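You operate a simulated robot arm through the tools that you are given. There is no shell and no other tool. Be economical: measure what you need, move in short steps, check, and stop when the job is done.

You run a simulated two-armed robot. Do the job below in one go: nothing can be reset, and whatever is moved stays where it is left.

JOB
Wipe up the spill on the top of the blanket chest with the green cloth and put it back.

The check looks at the end state, three seconds after you hand in, the way a careful person would. Anything else that was tipped, shoved, dropped, spilled or broken makes it a failure. Flat cloth is picked up by pressing the open fingertips on it (5 to 10 N) and closing them slowly along it; thin cloth reads only 2 to 8 mm in the jaws.

ROBOT AND FRAMES
Two 7-joint arms with two-finger parallel grippers on one trunk, on a base that drives. Base frame: it is fixed to the floor where the robot stands at the start and does not move with it; the origin is under the middle of the robot, x ahead of it, y to its left, z up; the surface under the hand at the start is at about z = 560. Readings come in mm, rad, newtons and seconds.
The left shoulder is at the start at [20, 138, 900], the right one opposite. With the tool pointing down near the work surface each hand reaches from about 100 to 500 mm from the robot's upright axis, wherever it stands, measured 20 degrees to its own side. Payload 1.57 kg a hand.
Tool frame (each hand has its own): the origin (TCP) lies between the finger pads and is the grasp point; the fingertips stand 30 mm ahead of it; z points along the fingers, y is the line along which they close. Largest opening 80 mm; finger width 17, thickness 12; the body of the gripper, 40 by 82 mm, starts 80 mm behind the TCP.
Orientation is told as [roll, pitch, yaw] about the base's x, y, z axes, in that order, counted from this pose: with the fingers straight down and closing along the base's y, the tool's x points along the base's -x, its y along +y and its z along -z.

CONTROLS
- The arms move only by the tool nudge_tool. It takes "left_plan", "right_plan" or both (then of equal length, played together; a hand with none holds still); each is a list of rows, each a list of 3 entries, a list of its own where there are three numbers: the shift along the tool's x, y, z in mm, then the turn, a rotation vector about the tool's x, y, z in rad, then the opening, from 0 (shut) to 1 (fully open). In form: [[[tx, ty, tz], [wx, wy, wz], hand], ...]. A call has 1 to 8 rows; each row shifts and turns the commanded pose from where the row before left it, along the tool's axes as they then stand. Each row takes 0.2 s and may step no farther than 50 mm and 0.15 rad from the row before; otherwise, or with a gripper value out of range, the whole call is refused. Where a pose cannot be reached the arm comes as near as it can. A force on the tool above 40 N (or 10 N above the force at the start of the call, whichever is more), or a blocked arm, ends the call early, and 0.2 s more pass. The fingers move at their own pace (about 45 mm/s each) and stop on an object; they squeeze with about 43 N. The grip force told is the motor's: it shows also when the fingers shut on nothing. Time passes only in rows, and 0.2 s behind the last, so rows that do not move let the fingers close. The reply holds the time, the measured pose of the TCP, the force on the tool along the base axes, the opening and the grip force, in the units named above and with some noise, with the torque about the TCP (base axes, N m) and any sound that the robot's microphone picked up, and new pictures: "views" is both (left out), scene, wrist or none (wrist: the cameras of the hands that moved).
- Cameras (640 x 400 px; columns grow to the right, rows downward): "scene" is now at [190.1, 37.2, 821.8]; the picture's right is [0.35, -0.94, 0.00], its down [-0.26, -0.10, -0.96] and it looks along [0.90, 0.34, -0.28] (base axes); focal length 214 px, centre (320, 200). "left" rides on the left gripper at [72, 7, -122] in its tool frame; the picture's right is [-0.09, 1.00, 0.00], its down [-0.84, -0.08, -0.54] and it looks along [-0.54, -0.05, 0.84] (tool axes); focal length 238 px, centre (320, 200). "right" rides on the right gripper at [72, -7, -122] in its tool frame; the picture's right is [0.09, 1.00, 0.00], its down [-0.84, 0.08, -0.54] and it looks along [-0.54, 0.05, 0.84] (tool axes); focal length 238 px, centre (320, 200). There is no depth. A picture from a camera that has moved, and an enlarged one, comes with that camera's place and axes in the base frame and with its lens. The place of the scene camera against the robot may be out by one fixed shift of up to 18 mm in any direction.
- raise_lower(by): slides the trunk up (or, below 0, down) by that many mm; the arms and the scene camera ride with it, the base frame stays. It gives what a move gives, with no picture.
- drive_base(legs): drives the robot by 1 to 6 legs, each [ahead, left, turn to the left] in mm, mm and rad, along the robot's own axes; the way and the turn of a leg run together, so that a leg with both is an arc; at most 1500 mm and 3.142 rad a leg. The arms and the cameras ride along, it lands a little off, and it stops where it bumps. It gives what a move gives, and a new picture of the scene camera.
- turn_head(pan, tilt): turns the head with the scene camera to pan (to the left, within 1.047 rad either way) and tilt (down, from -0.506 to 1.204), counted from straight ahead of the robot. It gives what a move gives, and a new picture of the scene camera.
- zoom(camera, box): a new picture of the part [left, top, right, bottom] of that camera's present view, enlarged. No time passes.
- hand_in(): hands the job in; it is judged then, once.

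Work in short steps. Places have to be worked out from the pictures, the camera data and where the tool is seen: move nearer, look again, correct. Check each grasp and each placing, and mend what went wrong. You have 120 turns and 260 pictures in all, those below and enlarged ones among them. Open the grippers and draw the arms clear of the work before you hand the job in, unless the task says otherwise; then end with one line.

The tools are called after ">>>" by a JSON object that holds its "method" and its "body". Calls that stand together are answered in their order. nudge_tool: Moves the arms, as the interface text tells. Its arguments: {"type":"object","properties":{"left_plan":{"type":"array"},"right_plan":{"type":"array"},"views":{"type":"string","enum":["both","scene","wrist","none"]}},"required":[]} The other tools are called the same way: raise_lower (by) slides the trunk up or down; drive_base (legs) drives the base; turn_head (pan, tilt) turns the head that bears the scene camera; zoom (camera, box) takes an enlarged picture of a part of a camera's view; hand_in () hands the job in.

At the start:

```text
time: 0.0
left_ee_pos: [331.7, 246.1, 776.0]
left_ee_rot: [0.004, 0.228, 0.013]
left_contact_force: [0.5, -0.1, -0.4]
left_moment: [0.01, 0.01, -0.02]
left_finger_gap: 80.2
left_gripper_force: 0.1
right_ee_pos: [383.2, -86.7, 788.8]
right_ee_rot: [-0.002, 0.128, -0.008]
right_contact_force: [0.4, -0.7, 0.1]
right_moment: [0.01, -0.05, -0.02]
right_finger_gap: 80.1
right_gripper_force: 0.0
trunk travel left (down, up): [-275.0, 965.0]
robot x, y, heading: [0.2, -0.3, -0.0]
head pan, tilt: [0.358, 0.283]
```

scene: 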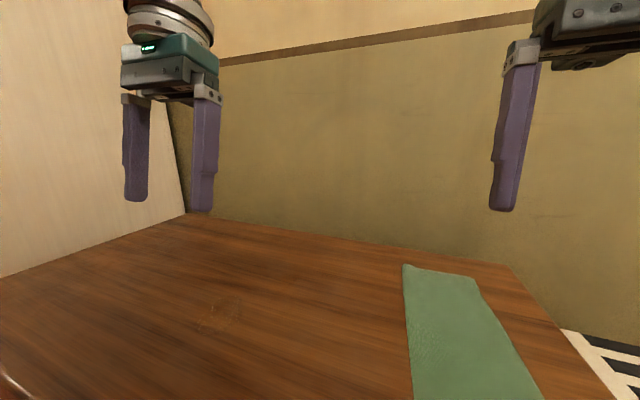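
right: 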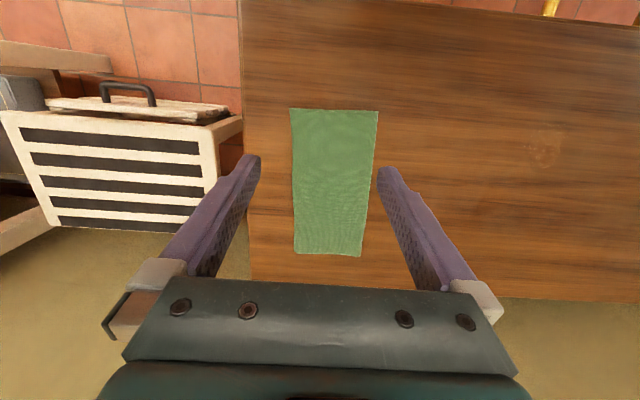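
left: 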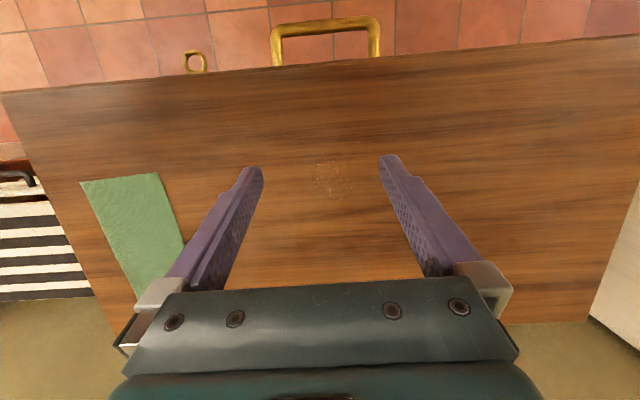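

The cloth seems to lie at about x 355–612, y −130…0, and the faint spill at about (381, 260). I'll look at the floor and chest front, and get a close view of the spill.

>>> {"method": "zoom", "body": {"camera": "left", "box": [240, 120, 440, 245]}}

>>> {"method": "turn_head", "body": {"pan": 0.3, "tilt": 1.15}}

```text
3.20 times, centred on (340, 182) of left
camera zoom: at [289.2, 254.0, 912.1], right [0.08, 1.0, -0.02], down [0.94, -0.07, 0.34], along [0.33, -0.04, -0.94], focal length 763 px, centre (256, 256)
```

zoom: 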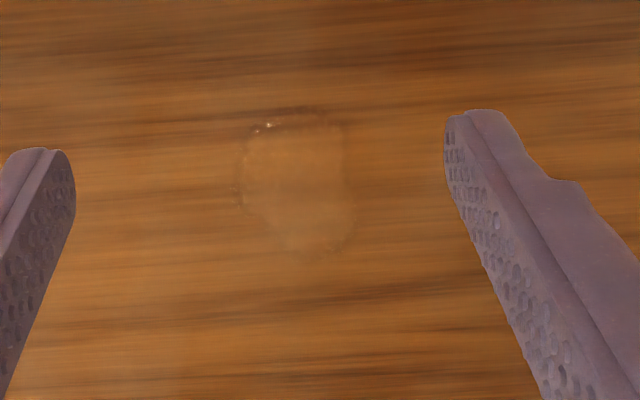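

```text
time: 1.2
left_ee_pos: [330.6, 247.3, 775.5]
left_ee_rot: [0.006, 0.235, 0.013]
left_contact_force: [-1.3, 0.1, 0.6]
left_moment: [0.01, -0.02, 0.0]
left_finger_gap: 79.8
left_gripper_force: 0.0
right_ee_pos: [382.5, -87.1, 788.2]
right_ee_rot: [-0.003, 0.132, -0.007]
right_contact_force: [0.2, 0.1, 0.1]
right_moment: [-0.01, 0.0, -0.02]
right_finger_gap: 80.1
right_gripper_force: 0.1
trunk travel left (down, up): [-275.0, 965.0]
robot x, y, heading: [0.0, 2.9, 0.0]
head pan, tilt: [0.3, 1.15]
camera scene: at [159.6, 22.1, 751.0], right [0.3, -0.96, 0.0], down [-0.87, -0.27, -0.41], along [0.39, 0.12, -0.91], focal length 214 px, centre (320, 200)
```

scene: 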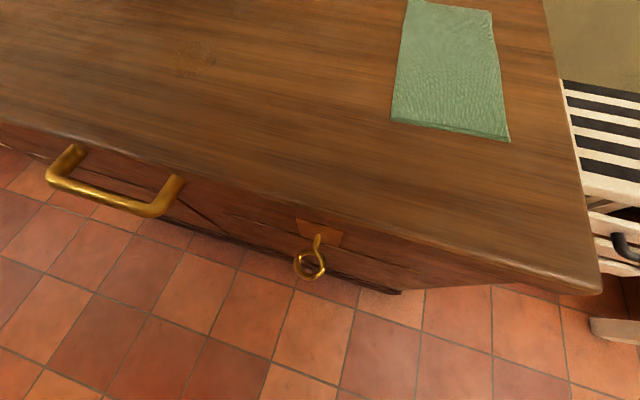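

The spill centre comes out near (379, 259), about 56 × 73 mm. The left hand can reach both the spill and the cloth's near end without driving, so I park the right hand out of the way and bring the left one upright over the near part of the cloth.

>>> {"method": "nudge_tool", "body": {"right_plan": [[[20, -40, -10], [0, 0, 0], 1], [[20, -40, -10], [0, 0, 0], 1], [[20, -40, -10], [0, 0, 0], 1], [[20, -40, -10], [0, 0, 0], 1], [[20, -40, -10], [0, 0, 0], 1]], "left_plan": [[[0, 0, 0], [0, -0.12, 0], 1], [[0, 0, 0], [0, -0.115, 0], 1], [[0, -20, 0], [0, 0, 0], 1], [[0, -40, 0], [0, 0, 0], 1], [[0, -40, 0], [0, 0, 0], 1]], "views": "none"}}

>>> {"method": "turn_head", "body": {"pan": 0.0, "tilt": 0.7}}

```text
time: 2.1
left_ee_pos: [326.0, 230.1, 760.7]
left_ee_rot: [0.015, 0.052, 0.052]
left_contact_force: [-0.1, 1.0, -0.6]
left_moment: [0.0, -0.02, 0.01]
left_finger_gap: 79.8
left_gripper_force: 0.0
right_ee_pos: [306.0, -211.1, 772.5]
right_ee_rot: [-0.021, 0.316, 0.006]
right_contact_force: [-0.3, 0.1, 0.0]
right_moment: [0.0, -0.01, -0.01]
right_finger_gap: 79.9
right_gripper_force: 0.1
trunk travel left (down, up): [-275.0, 965.0]
robot x, y, heading: [3.1, -0.1, 0.002]
head pan, tilt: [0.3, 1.15]
stopped in row 4 (right hand): the arm was blocked; the commanded pose is now the measured one
```

```text
time: 3.0
left_ee_pos: [325.9, 230.6, 761.4]
left_ee_rot: [0.016, 0.051, 0.053]
left_contact_force: [-0.5, 0.6, 0.9]
left_moment: [0.03, 0.0, 0.02]
left_finger_gap: 80.2
left_gripper_force: 0.0
right_ee_pos: [305.8, -209.4, 772.2]
right_ee_rot: [-0.018, 0.316, 0.007]
right_contact_force: [1.0, -0.7, 0.3]
right_moment: [0.0, -0.03, 0.01]
right_finger_gap: 80.1
right_gripper_force: 0.0
trunk travel left (down, up): [-275.0, 965.0]
robot x, y, heading: [-1.6, 5.4, -0.002]
head pan, tilt: [0.0, 0.7]
camera scene: at [187.5, 4.5, 783.9], right [0.0, -1.0, 0.0], down [-0.64, 0.0, -0.76], along [0.76, 0.0, -0.64], focal length 214 px, centre (320, 200)
```

scene: 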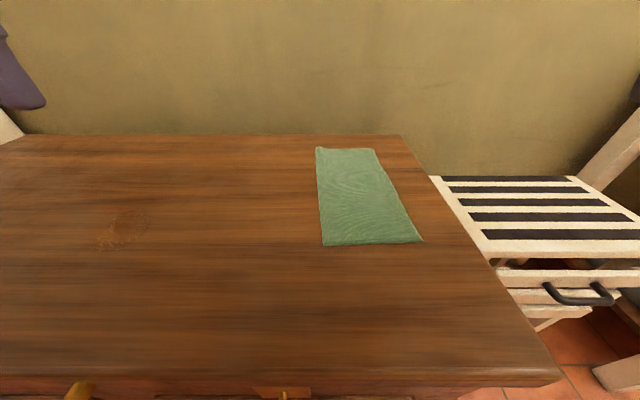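

The right arm only ran into its own limit, far enough aside. Now I take the left hand over the near part of the cloth.

>>> {"method": "nudge_tool", "body": {"left_plan": [[[0, 0, 0], [0.016, -0.05, 0.053], 1], [[-5, -30, 0], [0, 0, 0], 1], [[-5, -40, 0], [0, 0, 0], 1], [[-10, -45, 0], [0, 0, 0], 1], [[-10, -45, 10], [0, 0, 0], 1], [[-10, -45, 15], [0, 0, 0], 1], [[-10, -45, 15], [0, 0, 0], 1], [[-16, -42, 20], [0, 0, 0], 1]]}}

```text
time: 4.8
left_ee_pos: [392.3, -65.2, 702.8]
left_ee_rot: [-0.003, -0.002, -0.006]
left_contact_force: [0.0, -1.0, -0.3]
left_moment: [0.04, 0.01, 0.02]
left_finger_gap: 80.1
left_gripper_force: 0.0
right_ee_pos: [305.2, -209.8, 773.1]
right_ee_rot: [-0.02, 0.318, 0.007]
right_contact_force: [0.7, -0.2, 0.4]
right_moment: [-0.02, -0.02, -0.01]
right_finger_gap: 80.1
right_gripper_force: 0.1
trunk travel left (down, up): [-275.0, 965.0]
robot x, y, heading: [3.9, -1.6, -0.003]
head pan, tilt: [0.0, 0.7]
camera scene: at [187.3, 2.8, 784.0], right [0.0, -1.0, 0.0], down [-0.64, 0.0, -0.76], along [0.76, 0.0, -0.64], focal length 214 px, centre (320, 200)
camera left: at [320.5, -56.9, 824.2], right [0.1, 1.0, 0.0], down [0.84, -0.08, 0.54], along [0.54, -0.06, -0.84], focal length 238 px, centre (320, 200)
```

scene: 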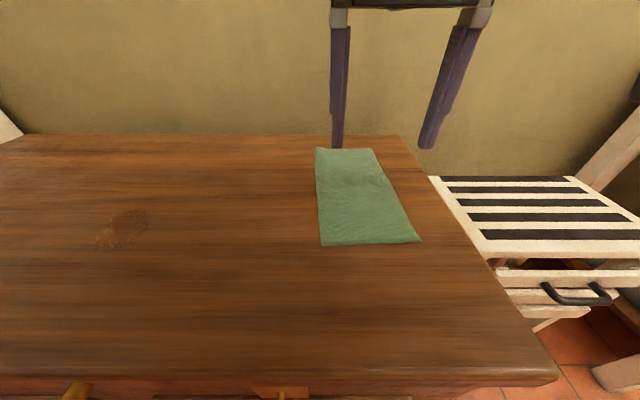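
left: 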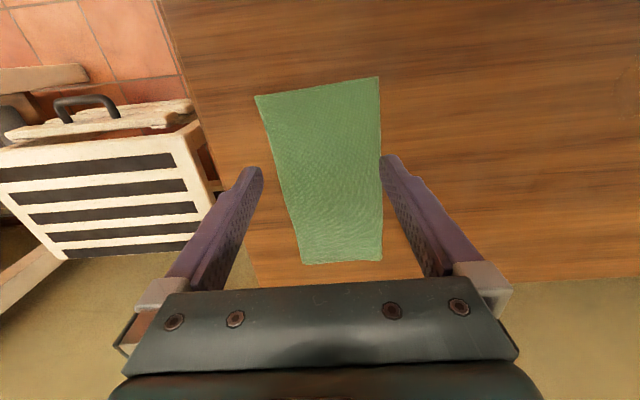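

The original cloth corners are (351,−2), (356,−130), (610,−114) and (615,13). I lower the left hand over (390,−64) with half-open fingers.

>>> {"method": "nudge_tool", "body": {"left_plan": [[[0, 0, 30], [0, 0, 0], 0.55], [[0, 0, 35], [0, 0, 0], 0.55], [[0, 0, 30], [0, 0, 0], 0.55], [[0, 0, 6], [0, 0, 0], 0.55], [[0, 0, 0], [0, 0, 0], 0.55]], "views": "wrist"}}

```text
time: 6.0
left_ee_pos: [392.5, -60.6, 600.6]
left_ee_rot: [-0.003, -0.004, -0.003]
left_contact_force: [0.5, -0.1, 0.8]
left_moment: [0.0, -0.01, -0.04]
left_finger_gap: 43.9
left_gripper_force: 0.1
right_ee_pos: [305.4, -208.6, 773.4]
right_ee_rot: [-0.017, 0.318, 0.007]
right_contact_force: [0.0, 0.5, -0.2]
right_moment: [-0.02, -0.01, -0.02]
right_finger_gap: 80.2
right_gripper_force: 0.1
trunk travel left (down, up): [-275.0, 965.0]
robot x, y, heading: [3.7, -2.5, 0.007]
head pan, tilt: [0.0, 0.7]
camera left: at [320.5, -52.2, 723.7], right [0.09, 1.0, 0.0], down [0.84, -0.08, 0.54], along [0.54, -0.05, -0.84], focal length 238 px, centre (320, 200)
```

left: 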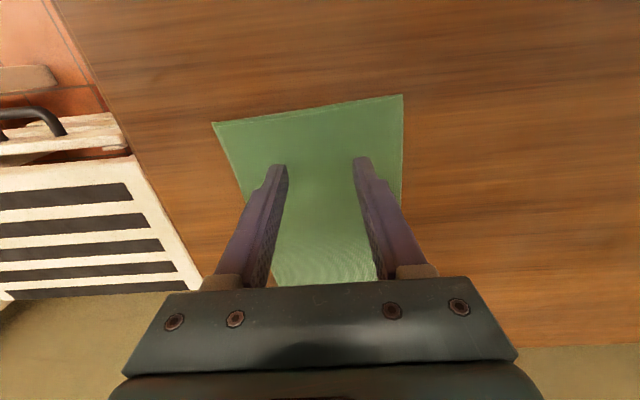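

Well centred. Now fine steps down until contact.

>>> {"method": "nudge_tool", "body": {"left_plan": [[[0, 0, 3], [0, 0, 0], 0.55], [[0, 0, 3], [0, 0, 0], 0.55], [[0, 0, 2], [0, 0, 0], 0.55], [[0, 0, 0], [0, 0, 0], 0.55]], "views": "none"}}

```text
time: 7.0
left_ee_pos: [392.8, -56.8, 592.8]
left_ee_rot: [-0.003, 0.001, 0.001]
left_contact_force: [0.3, -0.5, -0.3]
left_moment: [0.01, -0.01, 0.01]
left_finger_gap: 44.0
left_gripper_force: 0.1
right_ee_pos: [304.6, -208.4, 772.5]
right_ee_rot: [-0.017, 0.318, 0.008]
right_contact_force: [0.0, 0.9, 0.0]
right_moment: [0.01, 0.03, 0.02]
right_finger_gap: 80.3
right_gripper_force: 0.1
trunk travel left (down, up): [-275.0, 965.0]
robot x, y, heading: [2.1, 1.1, -0.003]
head pan, tilt: [0.0, 0.7]
```

>>> {"method": "nudge_tool", "body": {"left_plan": [[[0, 0, 2], [0, 0, 0], 0.55], [[0, 0, 1], [0, 0, 0], 0.55], [[0, 0, 0], [0, 0, 0], 0.55]], "views": "wrist"}}

```text
time: 7.8
left_ee_pos: [394.0, -55.6, 591.6]
left_ee_rot: [0.0, -0.005, 0.003]
left_contact_force: [-0.8, -0.2, 8.1]
left_moment: [0.03, 0.07, 0.03]
left_finger_gap: 43.9
left_gripper_force: 0.0
left hand out of reach, approached as far as the arm can: row 1
right_ee_pos: [304.7, -209.0, 773.1]
right_ee_rot: [-0.017, 0.316, 0.009]
right_contact_force: [-0.5, -0.1, -0.7]
right_moment: [0.02, 0.02, 0.0]
right_finger_gap: 80.1
right_gripper_force: 0.0
trunk travel left (down, up): [-275.0, 965.0]
robot x, y, heading: [-1.0, 2.0, 0.003]
head pan, tilt: [0.0, 0.7]
camera left: at [320.8, -49.4, 714.4], right [0.09, 1.0, 0.0], down [0.83, -0.07, 0.55], along [0.54, -0.05, -0.84], focal length 238 px, centre (320, 200)
```

left: 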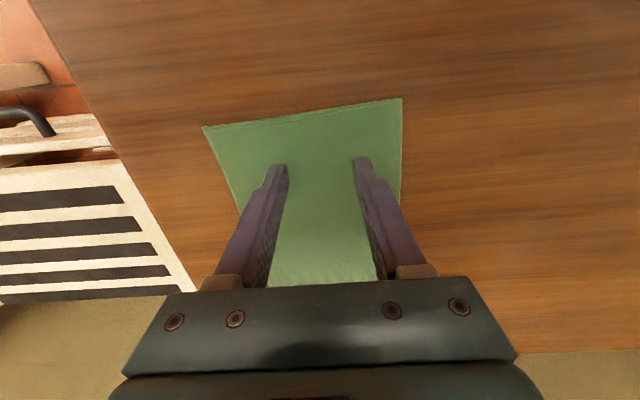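

8 N of press on the cloth. Closing slowly.

>>> {"method": "nudge_tool", "body": {"left_plan": [[[0, 0, 0], [0, 0, 0], 0.48], [[0, 0, 0], [0, 0, 0], 0.41], [[0, 0, 0], [0, 0, 0], 0.34], [[0, 0, 0], [0, 0, 0], 0.27], [[0, 0, 0], [0, 0, 0], 0.2], [[0, 0, 0], [0, 0, 0], 0.12], [[0, 0, 0], [0, 0, 0], 0.04], [[0, 0, 0], [0, 0, 0], 0]], "views": "wrist"}}

```text
time: 9.6
left_ee_pos: [393.1, -56.4, 591.4]
left_ee_rot: [0.0, -0.006, 0.003]
left_contact_force: [0.3, 0.6, 8.7]
left_moment: [0.05, -0.02, 0.03]
left_finger_gap: 3.4
left_gripper_force: 24.0
right_ee_pos: [305.5, -209.2, 772.9]
right_ee_rot: [-0.016, 0.316, 0.006]
right_contact_force: [-0.3, 0.1, -0.6]
right_moment: [-0.02, 0.02, 0.02]
right_finger_gap: 80.1
right_gripper_force: 0.0
trunk travel left (down, up): [-275.0, 965.0]
robot x, y, heading: [0.3, -0.2, 0.0]
head pan, tilt: [0.0, 0.7]
camera left: at [320.9, -49.2, 714.5], right [0.09, 1.0, 0.0], down [0.83, -0.08, 0.55], along [0.54, -0.05, -0.84], focal length 238 px, centre (320, 200)
```

left: 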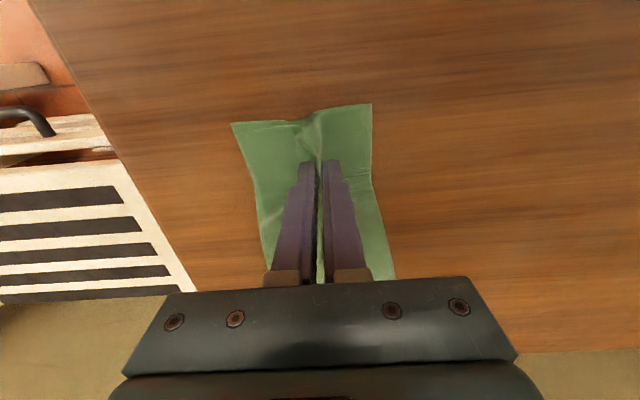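

The pinch reads 3.4 mm, a fold is held. Lifting slowly and checking.

>>> {"method": "nudge_tool", "body": {"left_plan": [[[0, 0, -15], [0, 0, 0], 0], [[0, 0, -30], [0, 0, 0], 0], [[0, 0, -35], [0, 0, 0], 0], [[0, 0, -35], [0, 0, 0], 0], [[0, 0, -35], [0, 0, 0], 0], [[0, 0, -35], [0, 0, 0], 0], [[0, 0, -35], [0, 0, 0], 0], [[0, 0, -20], [0, 0, 0], 0]]}}

```text
time: 11.4
left_ee_pos: [390.3, -56.8, 790.0]
left_ee_rot: [-0.002, 0.0, 0.001]
left_contact_force: [0.4, -1.2, -0.2]
left_moment: [0.0, 0.03, 0.03]
left_finger_gap: 3.5
left_gripper_force: 24.6
left hand out of reach, approached as far as the arm can: row 7, 8
right_ee_pos: [304.3, -209.5, 772.2]
right_ee_rot: [-0.017, 0.318, 0.007]
right_contact_force: [-0.2, 0.6, 0.3]
right_moment: [-0.03, 0.02, -0.01]
right_finger_gap: 79.9
right_gripper_force: 0.2
trunk travel left (down, up): [-275.0, 965.0]
robot x, y, heading: [-0.4, 0.2, 0.001]
head pan, tilt: [0.0, 0.7]
camera scene: at [187.6, 4.5, 784.0], right [0.0, -1.0, 0.0], down [-0.64, 0.0, -0.76], along [0.76, 0.0, -0.64], focal length 214 px, centre (320, 200)
camera left: at [318.0, -48.9, 912.3], right [0.09, 1.0, 0.0], down [0.84, -0.08, 0.54], along [0.54, -0.05, -0.84], focal length 238 px, centre (320, 200)
```

scene: 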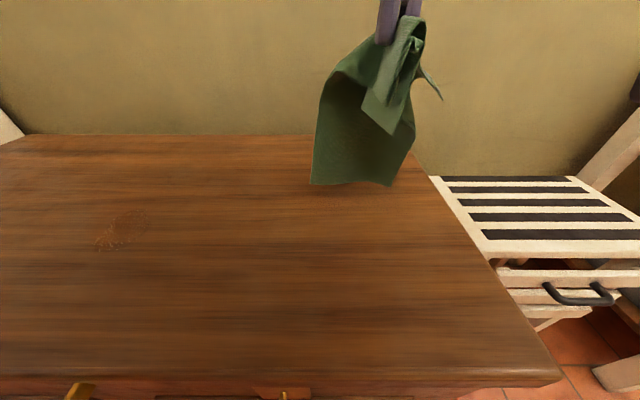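
left: 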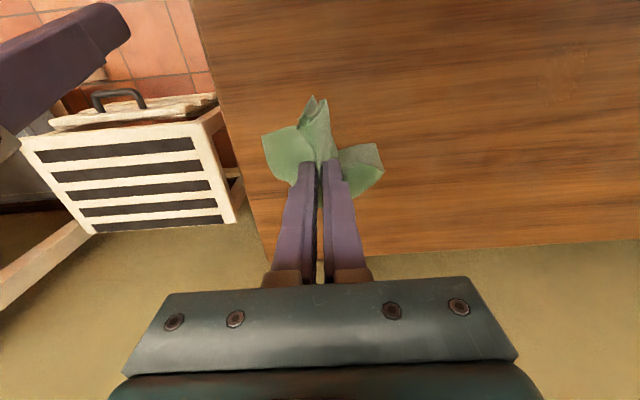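

The cloth is held and hangs free. I raise the trunk a bit for clearance, then carry it over to the spill.

>>> {"method": "raise_lower", "body": {"by": 60}}

>>> {"method": "nudge_tool", "body": {"left_plan": [[[0, 30, 0], [0, 0, 0], 0], [[0, 40, 0], [0, 0, 0], 0], [[0, 40, 0], [0, 0, 0], 0], [[0, 42, 0], [0, 0, 0], 0], [[0, 42, 0], [0, 0, 0], 0], [[0, 42, 0], [0, 0, 0], 0], [[0, 42, 0], [0, 0, 0], 0], [[0, 37, 0], [0, 0, 0], 0]]}}

```text
time: 12.4
left_ee_pos: [387.6, -56.6, 848.6]
left_ee_rot: [-0.001, -0.001, 0.0]
left_contact_force: [0.2, -0.1, -0.5]
left_moment: [-0.03, 0.0, 0.0]
left_finger_gap: 3.6
left_gripper_force: 24.0
right_ee_pos: [305.0, -208.2, 832.9]
right_ee_rot: [-0.017, 0.319, 0.007]
right_contact_force: [0.1, -0.4, 0.2]
right_moment: [0.01, 0.0, 0.0]
right_finger_gap: 80.2
right_gripper_force: 0.1
trunk travel left (down, up): [-335.0, 905.0]
robot x, y, heading: [0.2, -2.5, -0.004]
head pan, tilt: [0.0, 0.7]
```

```text
time: 14.2
left_ee_pos: [390.2, 257.2, 849.2]
left_ee_rot: [-0.003, -0.001, 0.0]
left_contact_force: [0.8, -0.4, -0.3]
left_moment: [-0.01, 0.02, 0.02]
left_finger_gap: 3.6
left_gripper_force: 24.3
right_ee_pos: [304.8, -208.0, 832.9]
right_ee_rot: [-0.018, 0.316, 0.008]
right_contact_force: [0.1, -0.6, 0.2]
right_moment: [0.01, 0.02, 0.01]
right_finger_gap: 80.1
right_gripper_force: 0.0
trunk travel left (down, up): [-335.0, 905.0]
robot x, y, heading: [-0.3, -2.0, -0.002]
head pan, tilt: [0.0, 0.7]
camera scene: at [187.5, 5.0, 844.0], right [0.0, -1.0, 0.0], down [-0.64, 0.0, -0.76], along [0.76, 0.0, -0.64], focal length 214 px, centre (320, 200)
camera left: at [318.8, 264.1, 972.4], right [0.09, 1.0, 0.0], down [0.84, -0.08, 0.54], along [0.54, -0.05, -0.84], focal length 238 px, centre (320, 200)
```

scene: 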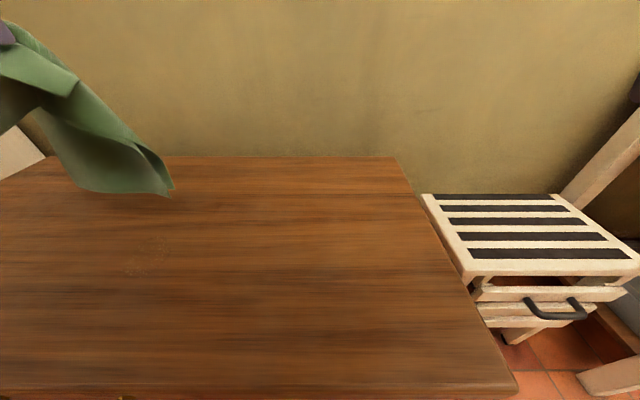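
left: 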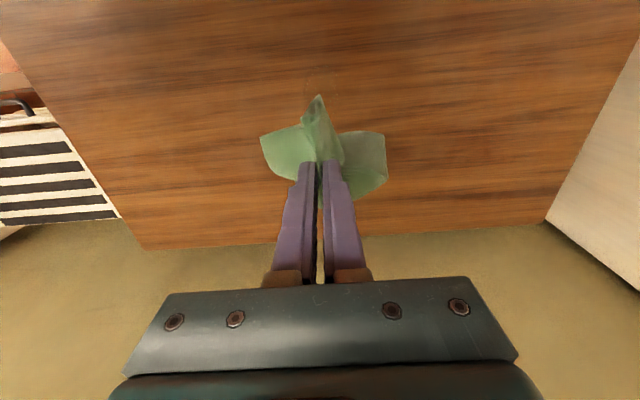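

The cloth is over the spill. I shift forward, lower the trunk back, then lay the cloth down while drawing toward the robot so that it trails behind the fingers.

>>> {"method": "nudge_tool", "body": {"left_plan": [[[-20, 0, 0], [0, 0, 0], 0], [[-20, 0, 0], [0, 0, 0], 0], [[0, 0, 0], [0, 0, 0], 0]], "views": "none"}}

>>> {"method": "raise_lower", "body": {"by": -60}}

>>> {"method": "nudge_tool", "body": {"left_plan": [[[10, 0, 30], [0, 0, 0], 0], [[15, 0, 32], [0, 0, 0], 0], [[18, 0, 32], [0, 0, 0], 0], [[20, 0, 32], [0, 0, 0], 0], [[20, 0, 32], [0, 0, 0], 0], [[0, 0, 15], [0, 0, 0], 0]], "views": "none"}}

>>> {"method": "turn_head", "body": {"pan": 0.65, "tilt": 0.75}}

```text
time: 15.0
left_ee_pos: [430.1, 258.1, 849.4]
left_ee_rot: [-0.002, -0.002, 0.0]
left_contact_force: [-0.4, -0.4, 1.0]
left_moment: [0.01, -0.01, 0.03]
left_finger_gap: 3.2
left_gripper_force: 25.3
right_ee_pos: [303.8, -209.6, 832.3]
right_ee_rot: [-0.017, 0.316, 0.01]
right_contact_force: [-0.9, -0.1, -0.6]
right_moment: [-0.04, 0.03, 0.0]
right_finger_gap: 79.6
right_gripper_force: 0.0
trunk travel left (down, up): [-335.0, 905.0]
robot x, y, heading: [-0.5, 1.0, -0.0]
head pan, tilt: [0.0, 0.7]
```

```text
time: 16.0
left_ee_pos: [431.3, 256.3, 788.7]
left_ee_rot: [-0.002, -0.001, 0.0]
left_contact_force: [0.1, 0.0, -0.6]
left_moment: [0.0, 0.03, 0.03]
left_finger_gap: 3.4
left_gripper_force: 24.6
right_ee_pos: [304.4, -208.7, 772.6]
right_ee_rot: [-0.016, 0.318, 0.007]
right_contact_force: [-0.2, 0.0, -0.1]
right_moment: [0.02, 0.0, 0.04]
right_finger_gap: 80.0
right_gripper_force: 0.0
trunk travel left (down, up): [-275.0, 965.0]
robot x, y, heading: [2.8, 1.3, 0.008]
head pan, tilt: [0.0, 0.7]
```

```text
time: 17.4
left_ee_pos: [346.4, 255.3, 615.9]
left_ee_rot: [-0.006, 0.0, -0.002]
left_contact_force: [-0.8, -0.2, 0.1]
left_moment: [0.0, 0.03, 0.03]
left_finger_gap: 3.3
left_gripper_force: 24.2
right_ee_pos: [304.4, -208.0, 773.7]
right_ee_rot: [-0.017, 0.316, 0.007]
right_contact_force: [-0.1, 0.7, 0.1]
right_moment: [0.01, 0.0, 0.03]
right_finger_gap: 80.2
right_gripper_force: 0.0
trunk travel left (down, up): [-275.0, 965.0]
robot x, y, heading: [-0.9, 2.4, -0.001]
head pan, tilt: [0.0, 0.7]
```

```text
time: 18.4
left_ee_pos: [346.4, 255.4, 614.1]
left_ee_rot: [-0.002, 0.0, 0.001]
left_contact_force: [0.3, 0.3, -0.5]
left_moment: [-0.01, -0.01, -0.01]
left_finger_gap: 3.4
left_gripper_force: 24.3
right_ee_pos: [303.8, -209.7, 773.5]
right_ee_rot: [-0.017, 0.319, 0.006]
right_contact_force: [-0.4, 0.0, 0.2]
right_moment: [0.02, -0.04, 0.02]
right_finger_gap: 79.9
right_gripper_force: 0.1
trunk travel left (down, up): [-275.0, 965.0]
robot x, y, heading: [2.0, 2.7, 0.001]
head pan, tilt: [0.649, 0.75]
camera scene: at [168.7, 54.6, 779.8], right [0.6, -0.8, 0.0], down [-0.54, -0.41, -0.73], along [0.58, 0.44, -0.68], focal length 214 px, centre (320, 200)
```

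scene: 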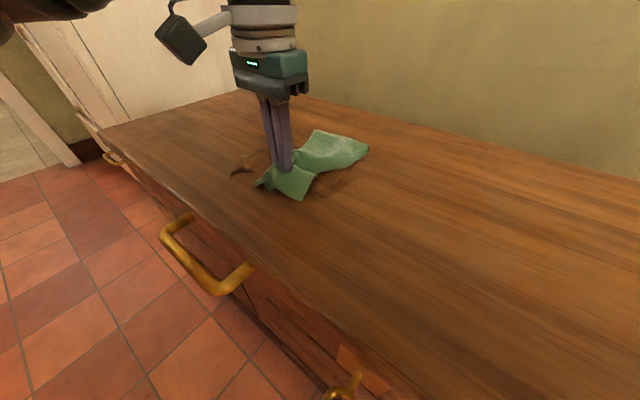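

Cloth trails away from the fingers over the spill. Now press down to light contact.

>>> {"method": "nudge_tool", "body": {"left_plan": [[[0, 0, 16], [0, 0, 0], 0], [[0, 0, 4], [0, 0, 0], 0], [[0, 0, 2], [0, 0, 0], 0], [[0, 0, 0], [0, 0, 0], 0]]}}

```text
time: 19.4
left_ee_pos: [347.6, 257.4, 594.5]
left_ee_rot: [-0.002, 0.001, 0.0]
left_contact_force: [-0.1, 0.3, 5.8]
left_moment: [0.03, 0.01, 0.03]
left_finger_gap: 3.7
left_gripper_force: 24.3
right_ee_pos: [305.3, -209.3, 773.0]
right_ee_rot: [-0.02, 0.316, 0.006]
right_contact_force: [-0.3, -0.3, -0.9]
right_moment: [0.0, -0.04, -0.04]
right_finger_gap: 80.1
right_gripper_force: 0.1
trunk travel left (down, up): [-275.0, 965.0]
robot x, y, heading: [-2.3, 1.7, -0.001]
head pan, tilt: [0.649, 0.75]
camera scene: at [168.9, 55.0, 779.9], right [0.6, -0.8, 0.0], down [-0.54, -0.41, -0.73], along [0.58, 0.44, -0.68], focal length 214 px, centre (320, 200)
camera left: at [275.7, 265.2, 716.9], right [0.09, 1.0, 0.0], down [0.84, -0.08, 0.54], along [0.54, -0.05, -0.84], focal length 238 px, centre (320, 200)
```

scene: 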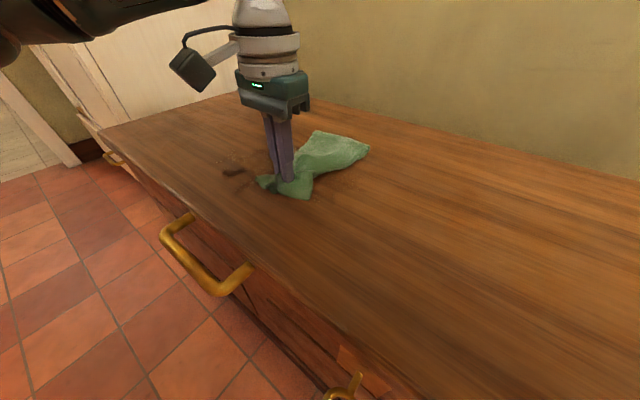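
left: 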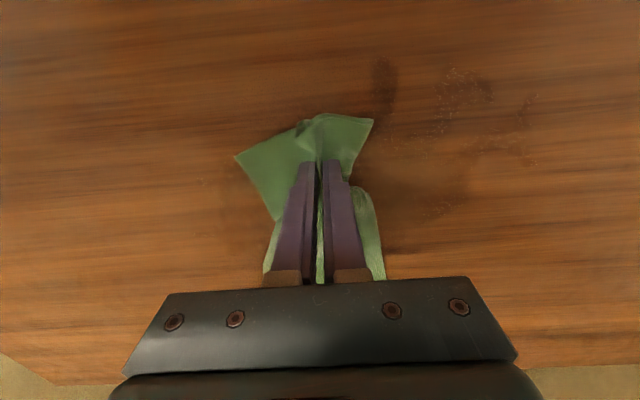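

There are dark and sparkling patches to the right in the wrist view; I look closer to tell shadow from spill.

>>> {"method": "zoom", "body": {"camera": "left", "box": [200, 20, 600, 270]}}

>>> {"method": "zoom", "body": {"camera": "scene", "box": [180, 110, 400, 248]}}

```text
1.60 times, centred on (400, 145) of left
camera zoom: at [275.7, 265.2, 716.9], right [0.09, 1.0, 0.0], down [0.84, -0.08, 0.54], along [0.54, -0.05, -0.84], focal length 381 px, centre (192, 288)
```

zoom: 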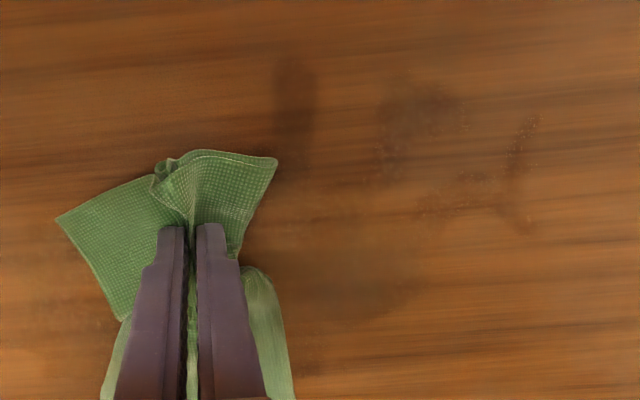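

```text
2.90 times, centred on (290, 179) of scene
camera zoom: at [168.9, 55.0, 779.9], right [0.6, -0.8, 0.0], down [-0.54, -0.41, -0.73], along [0.58, 0.44, -0.68], focal length 622 px, centre (407, 261)
```

zoom: 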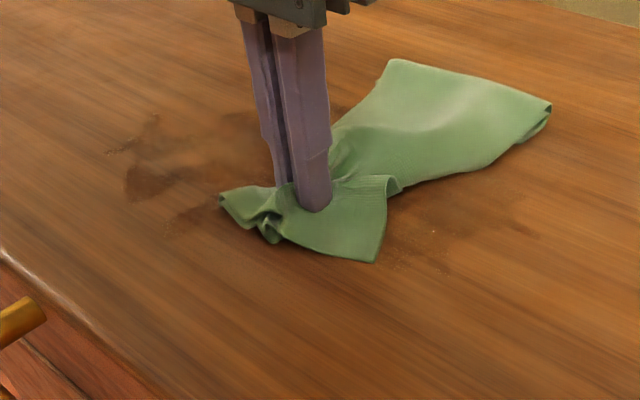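

The patches mostly look like shadows of the arm. I start wiping zigzag over x 345–415, y 228–290 at gentle pressure.

>>> {"method": "nudge_tool", "body": {"left_plan": [[[0, 17, 1], [0, 0, 0], 0], [[0, 17, 0], [0, 0, 0], 0], [[-10, -17, 0], [0, 0, 0], 0], [[0, -17, 0], [0, 0, 0], 0], [[0, -17, 0], [0, 0, 0], 0], [[0, -17, 0], [0, 0, 0], 0], [[-12, 17, 0], [0, 0, 0], 0], [[0, 17, 0], [0, 0, 0], 0]], "views": "none"}}

>>> {"method": "nudge_tool", "body": {"left_plan": [[[0, 17, 0], [0, 0, 0], 0], [[0, 17, 0], [0, 0, 0], 0], [[-12, -17, 0], [0, 0, 0], 0], [[0, -17, 0], [0, 0, 0], 0], [[0, -17, 0], [0, 0, 0], 0], [[0, -17, 0], [0, 0, 0], 0], [[-12, 17, 0], [0, 0, 0], 0], [[0, 17, 0], [0, 0, 0], 0]]}}

```text
time: 21.2
left_ee_pos: [370.8, 255.0, 592.3]
left_ee_rot: [-0.004, -0.004, -0.001]
left_contact_force: [1.9, -3.9, 10.3]
left_moment: [-0.17, -0.08, 0.0]
left_finger_gap: 3.6
left_gripper_force: 24.6
right_ee_pos: [305.5, -209.4, 773.1]
right_ee_rot: [-0.017, 0.317, 0.006]
right_contact_force: [-0.4, 0.3, -0.5]
right_moment: [-0.01, -0.04, 0.0]
right_finger_gap: 79.8
right_gripper_force: 0.1
trunk travel left (down, up): [-275.0, 965.0]
robot x, y, heading: [-1.2, -1.9, 0.002]
head pan, tilt: [0.649, 0.75]
```

```text
time: 23.0
left_ee_pos: [395.5, 255.8, 593.5]
left_ee_rot: [-0.003, -0.003, -0.003]
left_contact_force: [1.7, -3.5, 12.1]
left_moment: [-0.23, -0.07, 0.03]
left_finger_gap: 3.5
left_gripper_force: 24.1
right_ee_pos: [305.8, -208.9, 773.1]
right_ee_rot: [-0.018, 0.317, 0.007]
right_contact_force: [-0.4, 0.0, -1.2]
right_moment: [-0.02, 0.01, -0.04]
right_finger_gap: 79.7
right_gripper_force: 0.1
trunk travel left (down, up): [-275.0, 965.0]
robot x, y, heading: [-0.8, -1.2, -0.002]
head pan, tilt: [0.649, 0.75]
camera scene: at [169.8, 54.5, 779.9], right [0.6, -0.8, 0.0], down [-0.54, -0.41, -0.73], along [0.58, 0.44, -0.68], focal length 214 px, centre (320, 200)
camera left: at [324.0, 263.7, 716.0], right [0.09, 1.0, 0.0], down [0.84, -0.08, 0.54], along [0.54, -0.05, -0.84], focal length 238 px, centre (320, 200)
```

scene: 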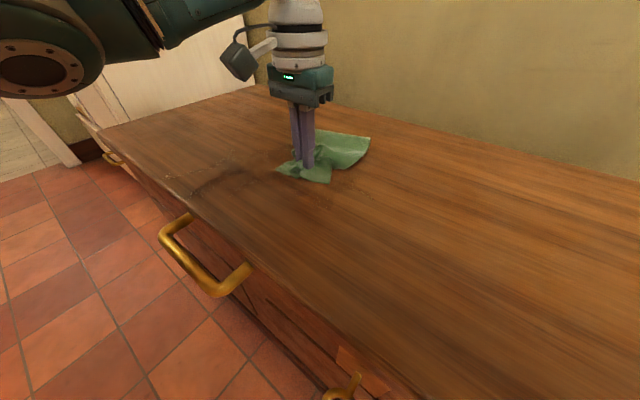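
left: 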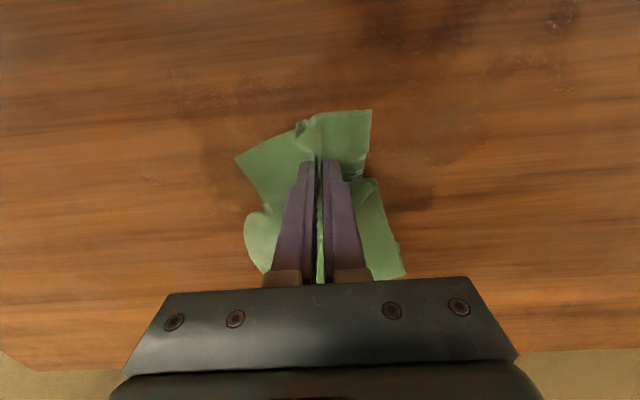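

The dark patches travel with the arm: shadows. I continue to the far edge of the spill, then make long strokes back toward the robot.

>>> {"method": "nudge_tool", "body": {"left_plan": [[[0, 17, 0], [0, 0, 0], 0], [[0, 17, 0], [0, 0, 0], 0], [[-12, -17, 0], [0, 0, 0], 0], [[0, -17, 0], [0, 0, 0], 0], [[0, -17, 0], [0, 0, 0], 0], [[0, -17, 0], [0, 0, 0], 0], [[-12, 17, 0], [0, 0, 0], 0], [[0, 17, 0], [0, 0, 0], 0]], "views": "none"}}

>>> {"method": "nudge_tool", "body": {"left_plan": [[[0, 17, 0], [0, 0, 0], 0], [[0, 17, 0], [0, 0, 0], 0], [[20, 0, 0], [0, 0, 0], 0], [[20, 0, 0], [0, 0, 0], 0], [[20, 0, 0], [0, 0, 0], 0], [[20, 0, 0], [0, 0, 0], 0], [[15, -8, 0], [0, 0, 0], 0], [[0, -8, 0], [0, 0, 0], 0]]}}

```text
time: 24.8
left_ee_pos: [420.2, 256.6, 593.6]
left_ee_rot: [-0.005, -0.002, -0.002]
left_contact_force: [1.8, -3.3, 9.8]
left_moment: [-0.16, -0.07, 0.01]
left_finger_gap: 3.7
left_gripper_force: 24.1
right_ee_pos: [305.3, -208.5, 772.2]
right_ee_rot: [-0.019, 0.316, 0.007]
right_contact_force: [0.6, 0.3, 1.1]
right_moment: [0.03, -0.02, 0.0]
right_finger_gap: 80.2
right_gripper_force: 0.1
trunk travel left (down, up): [-275.0, 965.0]
robot x, y, heading: [-0.4, -2.2, 0.003]
head pan, tilt: [0.649, 0.75]
```

```text
time: 26.6
left_ee_pos: [323.4, 278.6, 593.5]
left_ee_rot: [0.001, 0.0, 0.002]
left_contact_force: [-0.1, 5.4, 13.0]
left_moment: [0.16, -0.03, 0.05]
left_finger_gap: 3.3
left_gripper_force: 24.1
right_ee_pos: [304.9, -206.5, 772.5]
right_ee_rot: [-0.016, 0.316, 0.006]
right_contact_force: [0.1, 0.0, 0.4]
right_moment: [0.01, -0.02, -0.01]
right_finger_gap: 79.8
right_gripper_force: 0.1
trunk travel left (down, up): [-275.0, 965.0]
robot x, y, heading: [2.5, 0.7, -0.003]
head pan, tilt: [0.649, 0.75]
camera scene: at [169.6, 57.4, 780.1], right [0.6, -0.8, 0.0], down [-0.54, -0.41, -0.73], along [0.58, 0.44, -0.68], focal length 214 px, centre (320, 200)
camera left: at [251.9, 286.7, 716.2], right [0.09, 1.0, 0.0], down [0.84, -0.08, 0.54], along [0.54, -0.05, -0.84], focal length 238 px, centre (320, 200)
```

scene: 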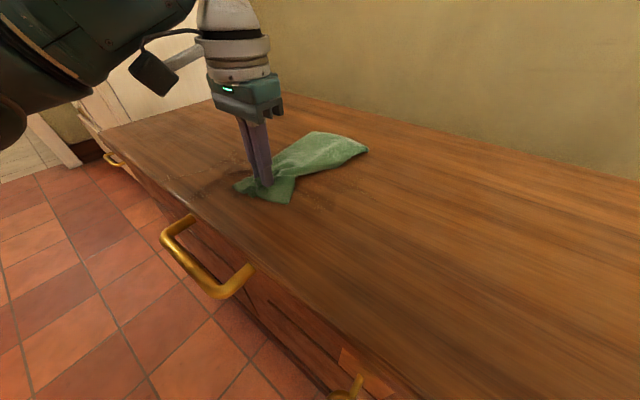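
left: 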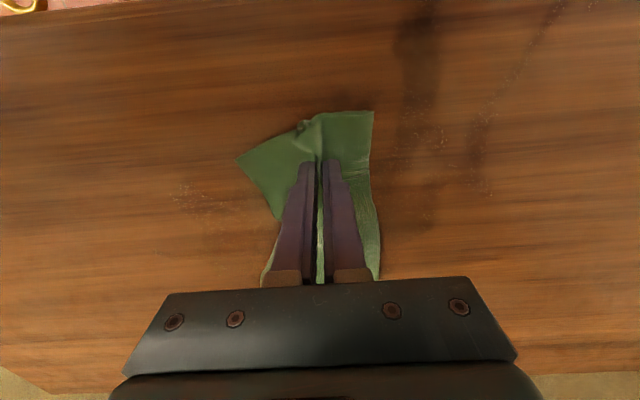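

Possible residue at around y≈195; zooming in on both cameras.

>>> {"method": "zoom", "body": {"camera": "left", "box": [80, 120, 280, 245]}}

>>> {"method": "zoom", "body": {"camera": "scene", "box": [230, 120, 420, 240]}}

```text
3.20 times, centred on (180, 182) of left
camera zoom: at [251.9, 286.7, 716.2], right [0.09, 1.0, 0.0], down [0.84, -0.08, 0.54], along [0.54, -0.05, -0.84], focal length 763 px, centre (768, 256)
```

zoom: 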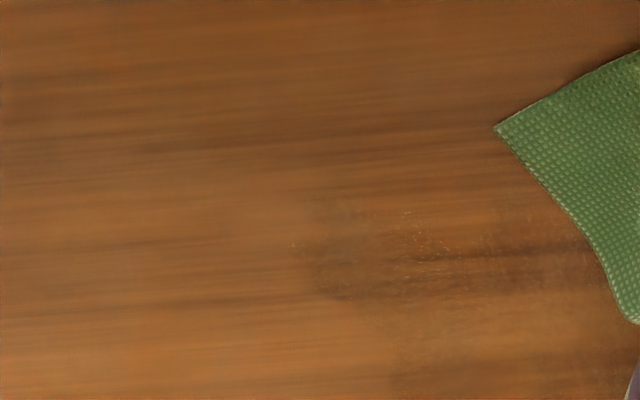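

```text
3.33 times, centred on (325, 180) of scene
camera zoom: at [169.6, 57.4, 780.1], right [0.6, -0.8, 0.0], down [-0.54, -0.41, -0.73], along [0.58, 0.44, -0.68], focal length 715 px, centre (303, 267)
```

zoom: 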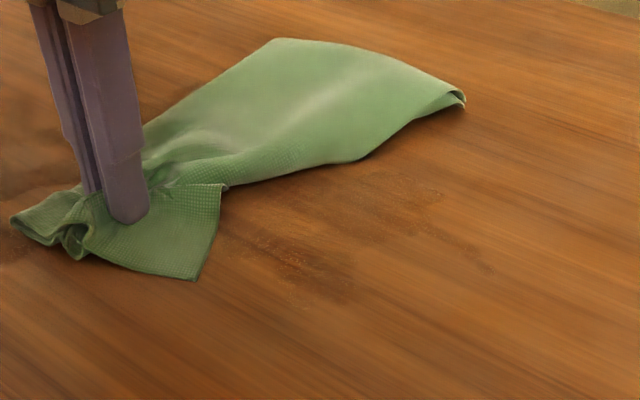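

Unclear. I do more strokes at y 262, 245 and 230, then lift and inspect.

>>> {"method": "nudge_tool", "body": {"left_plan": [[[-30, -4, -6], [0, 0, 0], 0], [[-35, -4, 0], [0, 0, 0], 0], [[-35, -4, 6], [0, 0, 0], 0], [[25, 0, 0], [0, 0, 0], 0], [[25, 0, 0], [0, 0, 0], 0], [[25, 0, 0], [0, 0, 0], 0], [[25, 0, 0], [0, 0, 0], 0], [[0, -14, 0], [0, 0, 0], 0]], "views": "none"}}

>>> {"method": "nudge_tool", "body": {"left_plan": [[[-30, 0, -6], [0, 0, 0], 0], [[-35, 0, 0], [0, 0, 0], 0], [[-35, -4, 6], [0, 0, 0], 0], [[25, 0, 0], [0, 0, 0], 0], [[25, 0, 0], [0, 0, 0], 0], [[25, 0, 0], [0, 0, 0], 0], [[25, 0, 0], [0, 0, 0], 0], [[0, -14, 0], [0, 0, 0], 0]], "views": "none"}}

>>> {"method": "nudge_tool", "body": {"left_plan": [[[-30, 0, -6], [0, 0, 0], 0], [[-35, 0, 0], [0, 0, 0], 0], [[-35, 0, 6], [0, 0, 0], 0], [[25, 0, 0], [0, 0, 0], 0], [[25, 0, 0], [0, 0, 0], 0], [[25, 0, 0], [0, 0, 0], 0], [[25, 0, 0], [0, 0, 0], 0], [[0, 0, -10], [0, 0, 0], 0]], "views": "none"}}

>>> {"method": "nudge_tool", "body": {"left_plan": [[[0, 0, -40], [0, 0, 0], 0], [[0, 0, -45], [0, 0, 0], 0], [[0, 0, -45], [0, 0, 0], 0], [[0, -30, -40], [0, 0, 0], 0], [[0, -45, -30], [0, 0, 0], 0], [[0, -45, 0], [0, 0, 0], 0], [[0, -45, 0], [0, 0, 0], 0], [[0, -45, 0], [0, 0, 0], 0]]}}

```text
time: 28.4
left_ee_pos: [322.8, 250.2, 594.8]
left_ee_rot: [0.004, 0.0, 0.001]
left_contact_force: [0.1, 7.1, 16.1]
left_moment: [0.25, -0.01, 0.0]
left_finger_gap: 3.5
left_gripper_force: 24.5
right_ee_pos: [305.8, -205.2, 772.4]
right_ee_rot: [-0.015, 0.315, 0.011]
right_contact_force: [-0.4, 0.4, 0.1]
right_moment: [-0.05, 0.01, 0.03]
right_finger_gap: 80.4
right_gripper_force: 0.1
trunk travel left (down, up): [-275.0, 965.0]
robot x, y, heading: [-0.6, 1.8, 0.001]
head pan, tilt: [0.649, 0.75]
```

```text
time: 30.2
left_ee_pos: [322.1, 235.6, 592.5]
left_ee_rot: [0.002, 0.0, 0.002]
left_contact_force: [0.0, 6.2, 16.9]
left_moment: [0.25, -0.05, 0.02]
left_finger_gap: 3.5
left_gripper_force: 24.6
right_ee_pos: [305.8, -206.1, 772.9]
right_ee_rot: [-0.016, 0.317, 0.009]
right_contact_force: [-0.1, 0.5, 0.5]
right_moment: [0.03, 0.0, 0.0]
right_finger_gap: 79.7
right_gripper_force: 0.0
trunk travel left (down, up): [-275.0, 965.0]
robot x, y, heading: [3.3, -1.3, 0.0]
head pan, tilt: [0.649, 0.75]
```

```text
time: 32.0
left_ee_pos: [322.3, 231.1, 602.8]
left_ee_rot: [-0.001, 0.004, 0.0]
left_contact_force: [0.0, -0.4, 0.5]
left_moment: [-0.05, 0.02, 0.02]
left_finger_gap: 3.4
left_gripper_force: 24.3
right_ee_pos: [305.1, -207.2, 772.7]
right_ee_rot: [-0.017, 0.315, 0.01]
right_contact_force: [0.2, -0.5, -0.4]
right_moment: [-0.01, 0.02, 0.01]
right_finger_gap: 80.1
right_gripper_force: 0.1
trunk travel left (down, up): [-275.0, 965.0]
robot x, y, heading: [-2.5, -0.8, 0.003]
head pan, tilt: [0.649, 0.75]
```

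```text
refused: row 5 steps farther than a row can; nothing moved
```

Lifting now, within the step limits.

>>> {"method": "nudge_tool", "body": {"left_plan": [[[0, 0, -40], [0, 0, 0], 0], [[-10, 0, -45], [0, 0, 0], 0], [[-10, 0, -45], [0, 0, 0], 0], [[-10, -20, -40], [0, 0, 0], 0], [[-10, -42, -15], [0, 0, 0], 0], [[-10, -45, 0], [0, 0, 0], 0], [[-10, -45, 0], [0, 0, 0], 0], [[0, -45, 0], [0, 0, 0], 0]]}}

```text
time: 33.8
left_ee_pos: [380.5, 34.2, 788.7]
left_ee_rot: [-0.002, -0.001, 0.0]
left_contact_force: [0.0, 0.0, -0.9]
left_moment: [-0.03, 0.02, 0.02]
left_finger_gap: 3.4
left_gripper_force: 24.8
right_ee_pos: [303.9, -209.7, 773.8]
right_ee_rot: [-0.019, 0.319, 0.008]
right_contact_force: [0.2, -0.2, 0.6]
right_moment: [-0.02, 0.02, 0.0]
right_finger_gap: 79.9
right_gripper_force: 0.1
trunk travel left (down, up): [-275.0, 965.0]
robot x, y, heading: [0.2, 1.5, 0.001]
head pan, tilt: [0.649, 0.75]
camera scene: at [168.6, 53.5, 779.7], right [0.6, -0.8, 0.0], down [-0.54, -0.41, -0.73], along [0.58, 0.44, -0.68], focal length 214 px, centre (320, 200)
camera left: at [309.6, 41.6, 911.9], right [0.09, 1.0, 0.0], down [0.84, -0.08, 0.54], along [0.54, -0.05, -0.84], focal length 238 px, centre (320, 200)
```

scene: 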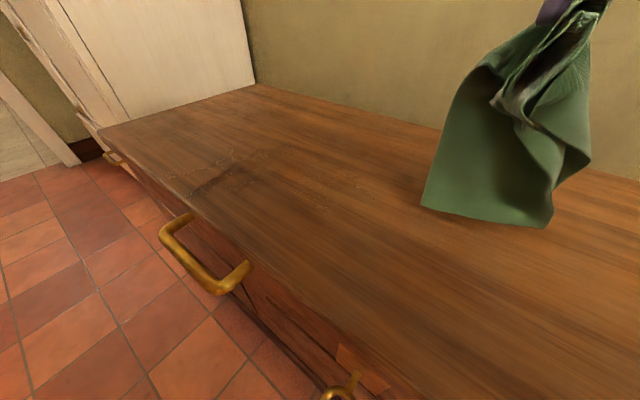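
left: 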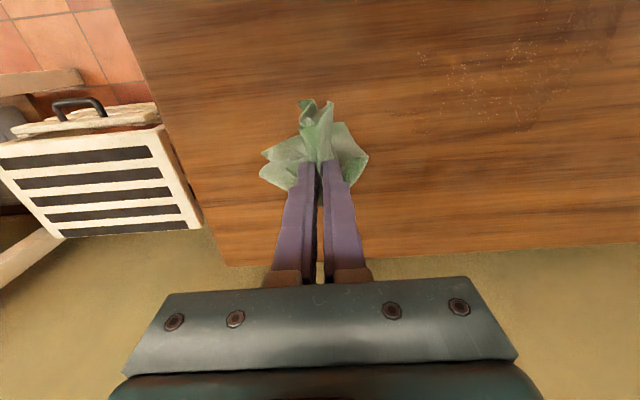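

The area now shows scattered droplets over a broader region. Zooming in.

>>> {"method": "zoom", "body": {"camera": "scene", "box": [120, 120, 400, 295]}}

>>> {"method": "zoom", "body": {"camera": "left", "box": [390, 0, 640, 156]}}

```text
2.29 times, centred on (260, 208) of scene
camera zoom: at [168.6, 53.5, 779.7], right [0.6, -0.8, 0.0], down [-0.54, -0.41, -0.73], along [0.58, 0.44, -0.68], focal length 490 px, centre (457, 183)
```

zoom: 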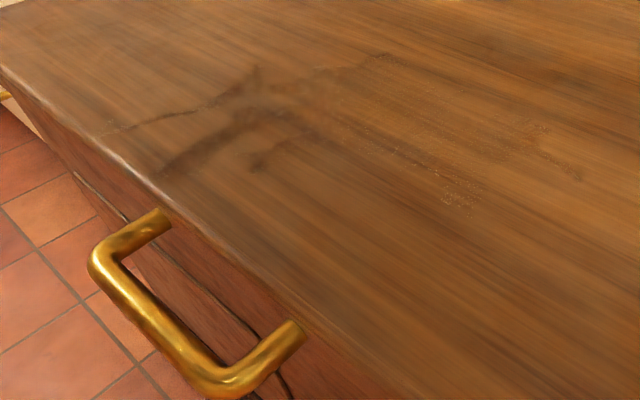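

```text
2.56 times, centred on (515, 78) of left
camera zoom: at [309.6, 41.6, 911.9], right [0.09, 1.0, 0.0], down [0.84, -0.08, 0.54], along [0.54, -0.05, -0.84], focal length 610 px, centre (-179, 512)
```

zoom: 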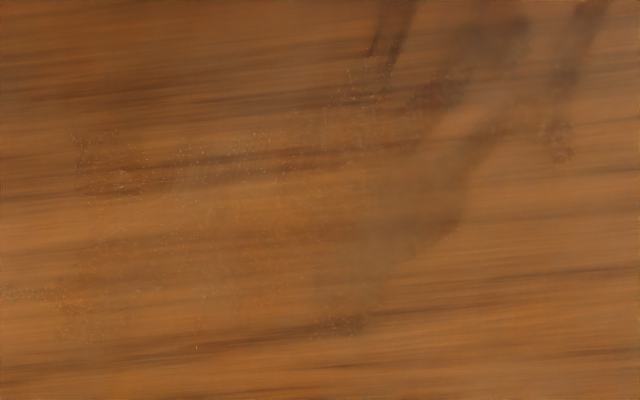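

The liquid has been thinned and smeared over roughly x 310–435, y 140–340. I move the hand beyond the area on the left, so its shadow falls elsewhere, to see it properly.

>>> {"method": "nudge_tool", "body": {"left_plan": [[[0, 30, 0], [0, 0, 0], 0], [[0, 45, -10], [0, 0, 0], 0], [[0, 45, 0], [0, 0, 0], 0], [[0, 45, 0], [0, 0, 0], 0], [[0, 45, 0], [0, 0, 0], 0], [[0, 45, 0], [0, 0, 0], 0], [[0, 45, 0], [0, 0, 0], 0], [[0, 45, 0], [0, 0, 0], 0]], "views": "none"}}

>>> {"method": "nudge_tool", "body": {"left_plan": [[[0, 45, 0], [0, 0, 0], 0], [[0, 0, 0], [0, 0, 0], 0], [[0, 0, 0], [0, 0, 0], 0]]}}

```text
time: 35.6
left_ee_pos: [383.3, 379.9, 798.2]
left_ee_rot: [-0.001, 0.0, 0.0]
left_contact_force: [0.3, 0.1, 0.3]
left_moment: [-0.02, 0.02, 0.04]
left_finger_gap: 3.6
left_gripper_force: 24.6
right_ee_pos: [304.5, -207.5, 773.1]
right_ee_rot: [-0.017, 0.319, 0.01]
right_contact_force: [0.2, -0.5, 0.6]
right_moment: [0.02, -0.01, 0.03]
right_finger_gap: 79.8
right_gripper_force: 0.1
trunk travel left (down, up): [-275.0, 965.0]
robot x, y, heading: [-1.2, -3.3, 0.002]
head pan, tilt: [0.649, 0.75]
```

```text
time: 36.4
left_ee_pos: [378.0, 426.9, 790.9]
left_ee_rot: [-0.003, 0.021, 0.003]
left_contact_force: [-0.8, -0.5, -0.5]
left_moment: [0.03, 0.04, 0.01]
left_finger_gap: 3.3
left_gripper_force: 24.4
right_ee_pos: [304.5, -208.6, 772.4]
right_ee_rot: [-0.017, 0.318, 0.007]
right_contact_force: [-0.1, 0.3, 0.9]
right_moment: [-0.01, 0.0, 0.01]
right_finger_gap: 79.7
right_gripper_force: 0.1
trunk travel left (down, up): [-275.0, 965.0]
robot x, y, heading: [-4.1, -1.6, -0.002]
head pan, tilt: [0.649, 0.75]
camera scene: at [168.6, 54.8, 779.8], right [0.6, -0.8, 0.0], down [-0.54, -0.41, -0.73], along [0.58, 0.44, -0.68], focal length 214 px, centre (320, 200)
camera left: at [308.8, 434.6, 915.0], right [0.09, 1.0, 0.0], down [0.85, -0.07, 0.52], along [0.52, -0.05, -0.85], focal length 238 px, centre (320, 200)
```

scene: 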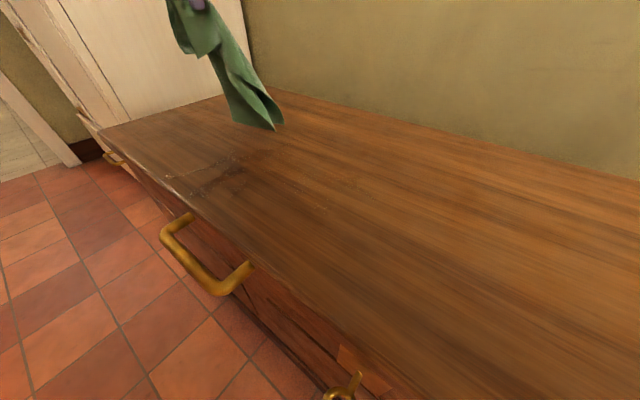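
left: 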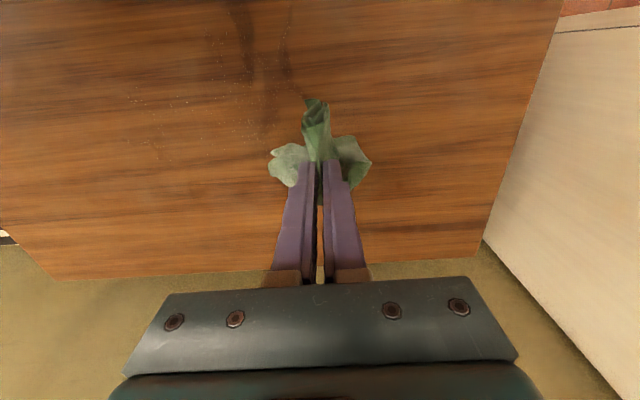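

>>> {"method": "zoom", "body": {"camera": "left", "box": [60, 0, 320, 162]}}

>>> {"method": "zoom", "body": {"camera": "scene", "box": [150, 120, 400, 276]}}

```text
2.46 times, centred on (190, 81) of left
camera zoom: at [308.8, 434.6, 915.0], right [0.09, 1.0, 0.0], down [0.85, -0.07, 0.52], along [0.52, -0.05, -0.85], focal length 587 px, centre (640, 493)
```

zoom: 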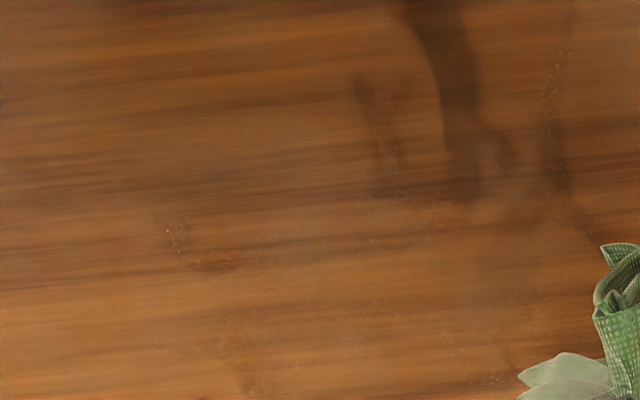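

```text
2.56 times, centred on (275, 198) of scene
camera zoom: at [168.6, 54.8, 779.8], right [0.6, -0.8, 0.0], down [-0.54, -0.41, -0.73], along [0.58, 0.44, -0.68], focal length 549 px, centre (435, 205)
```

zoom: 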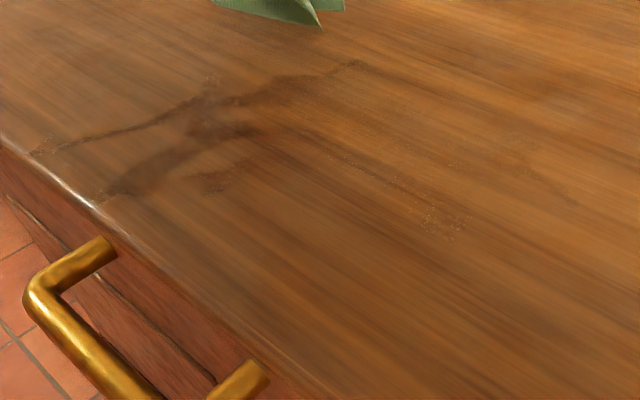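

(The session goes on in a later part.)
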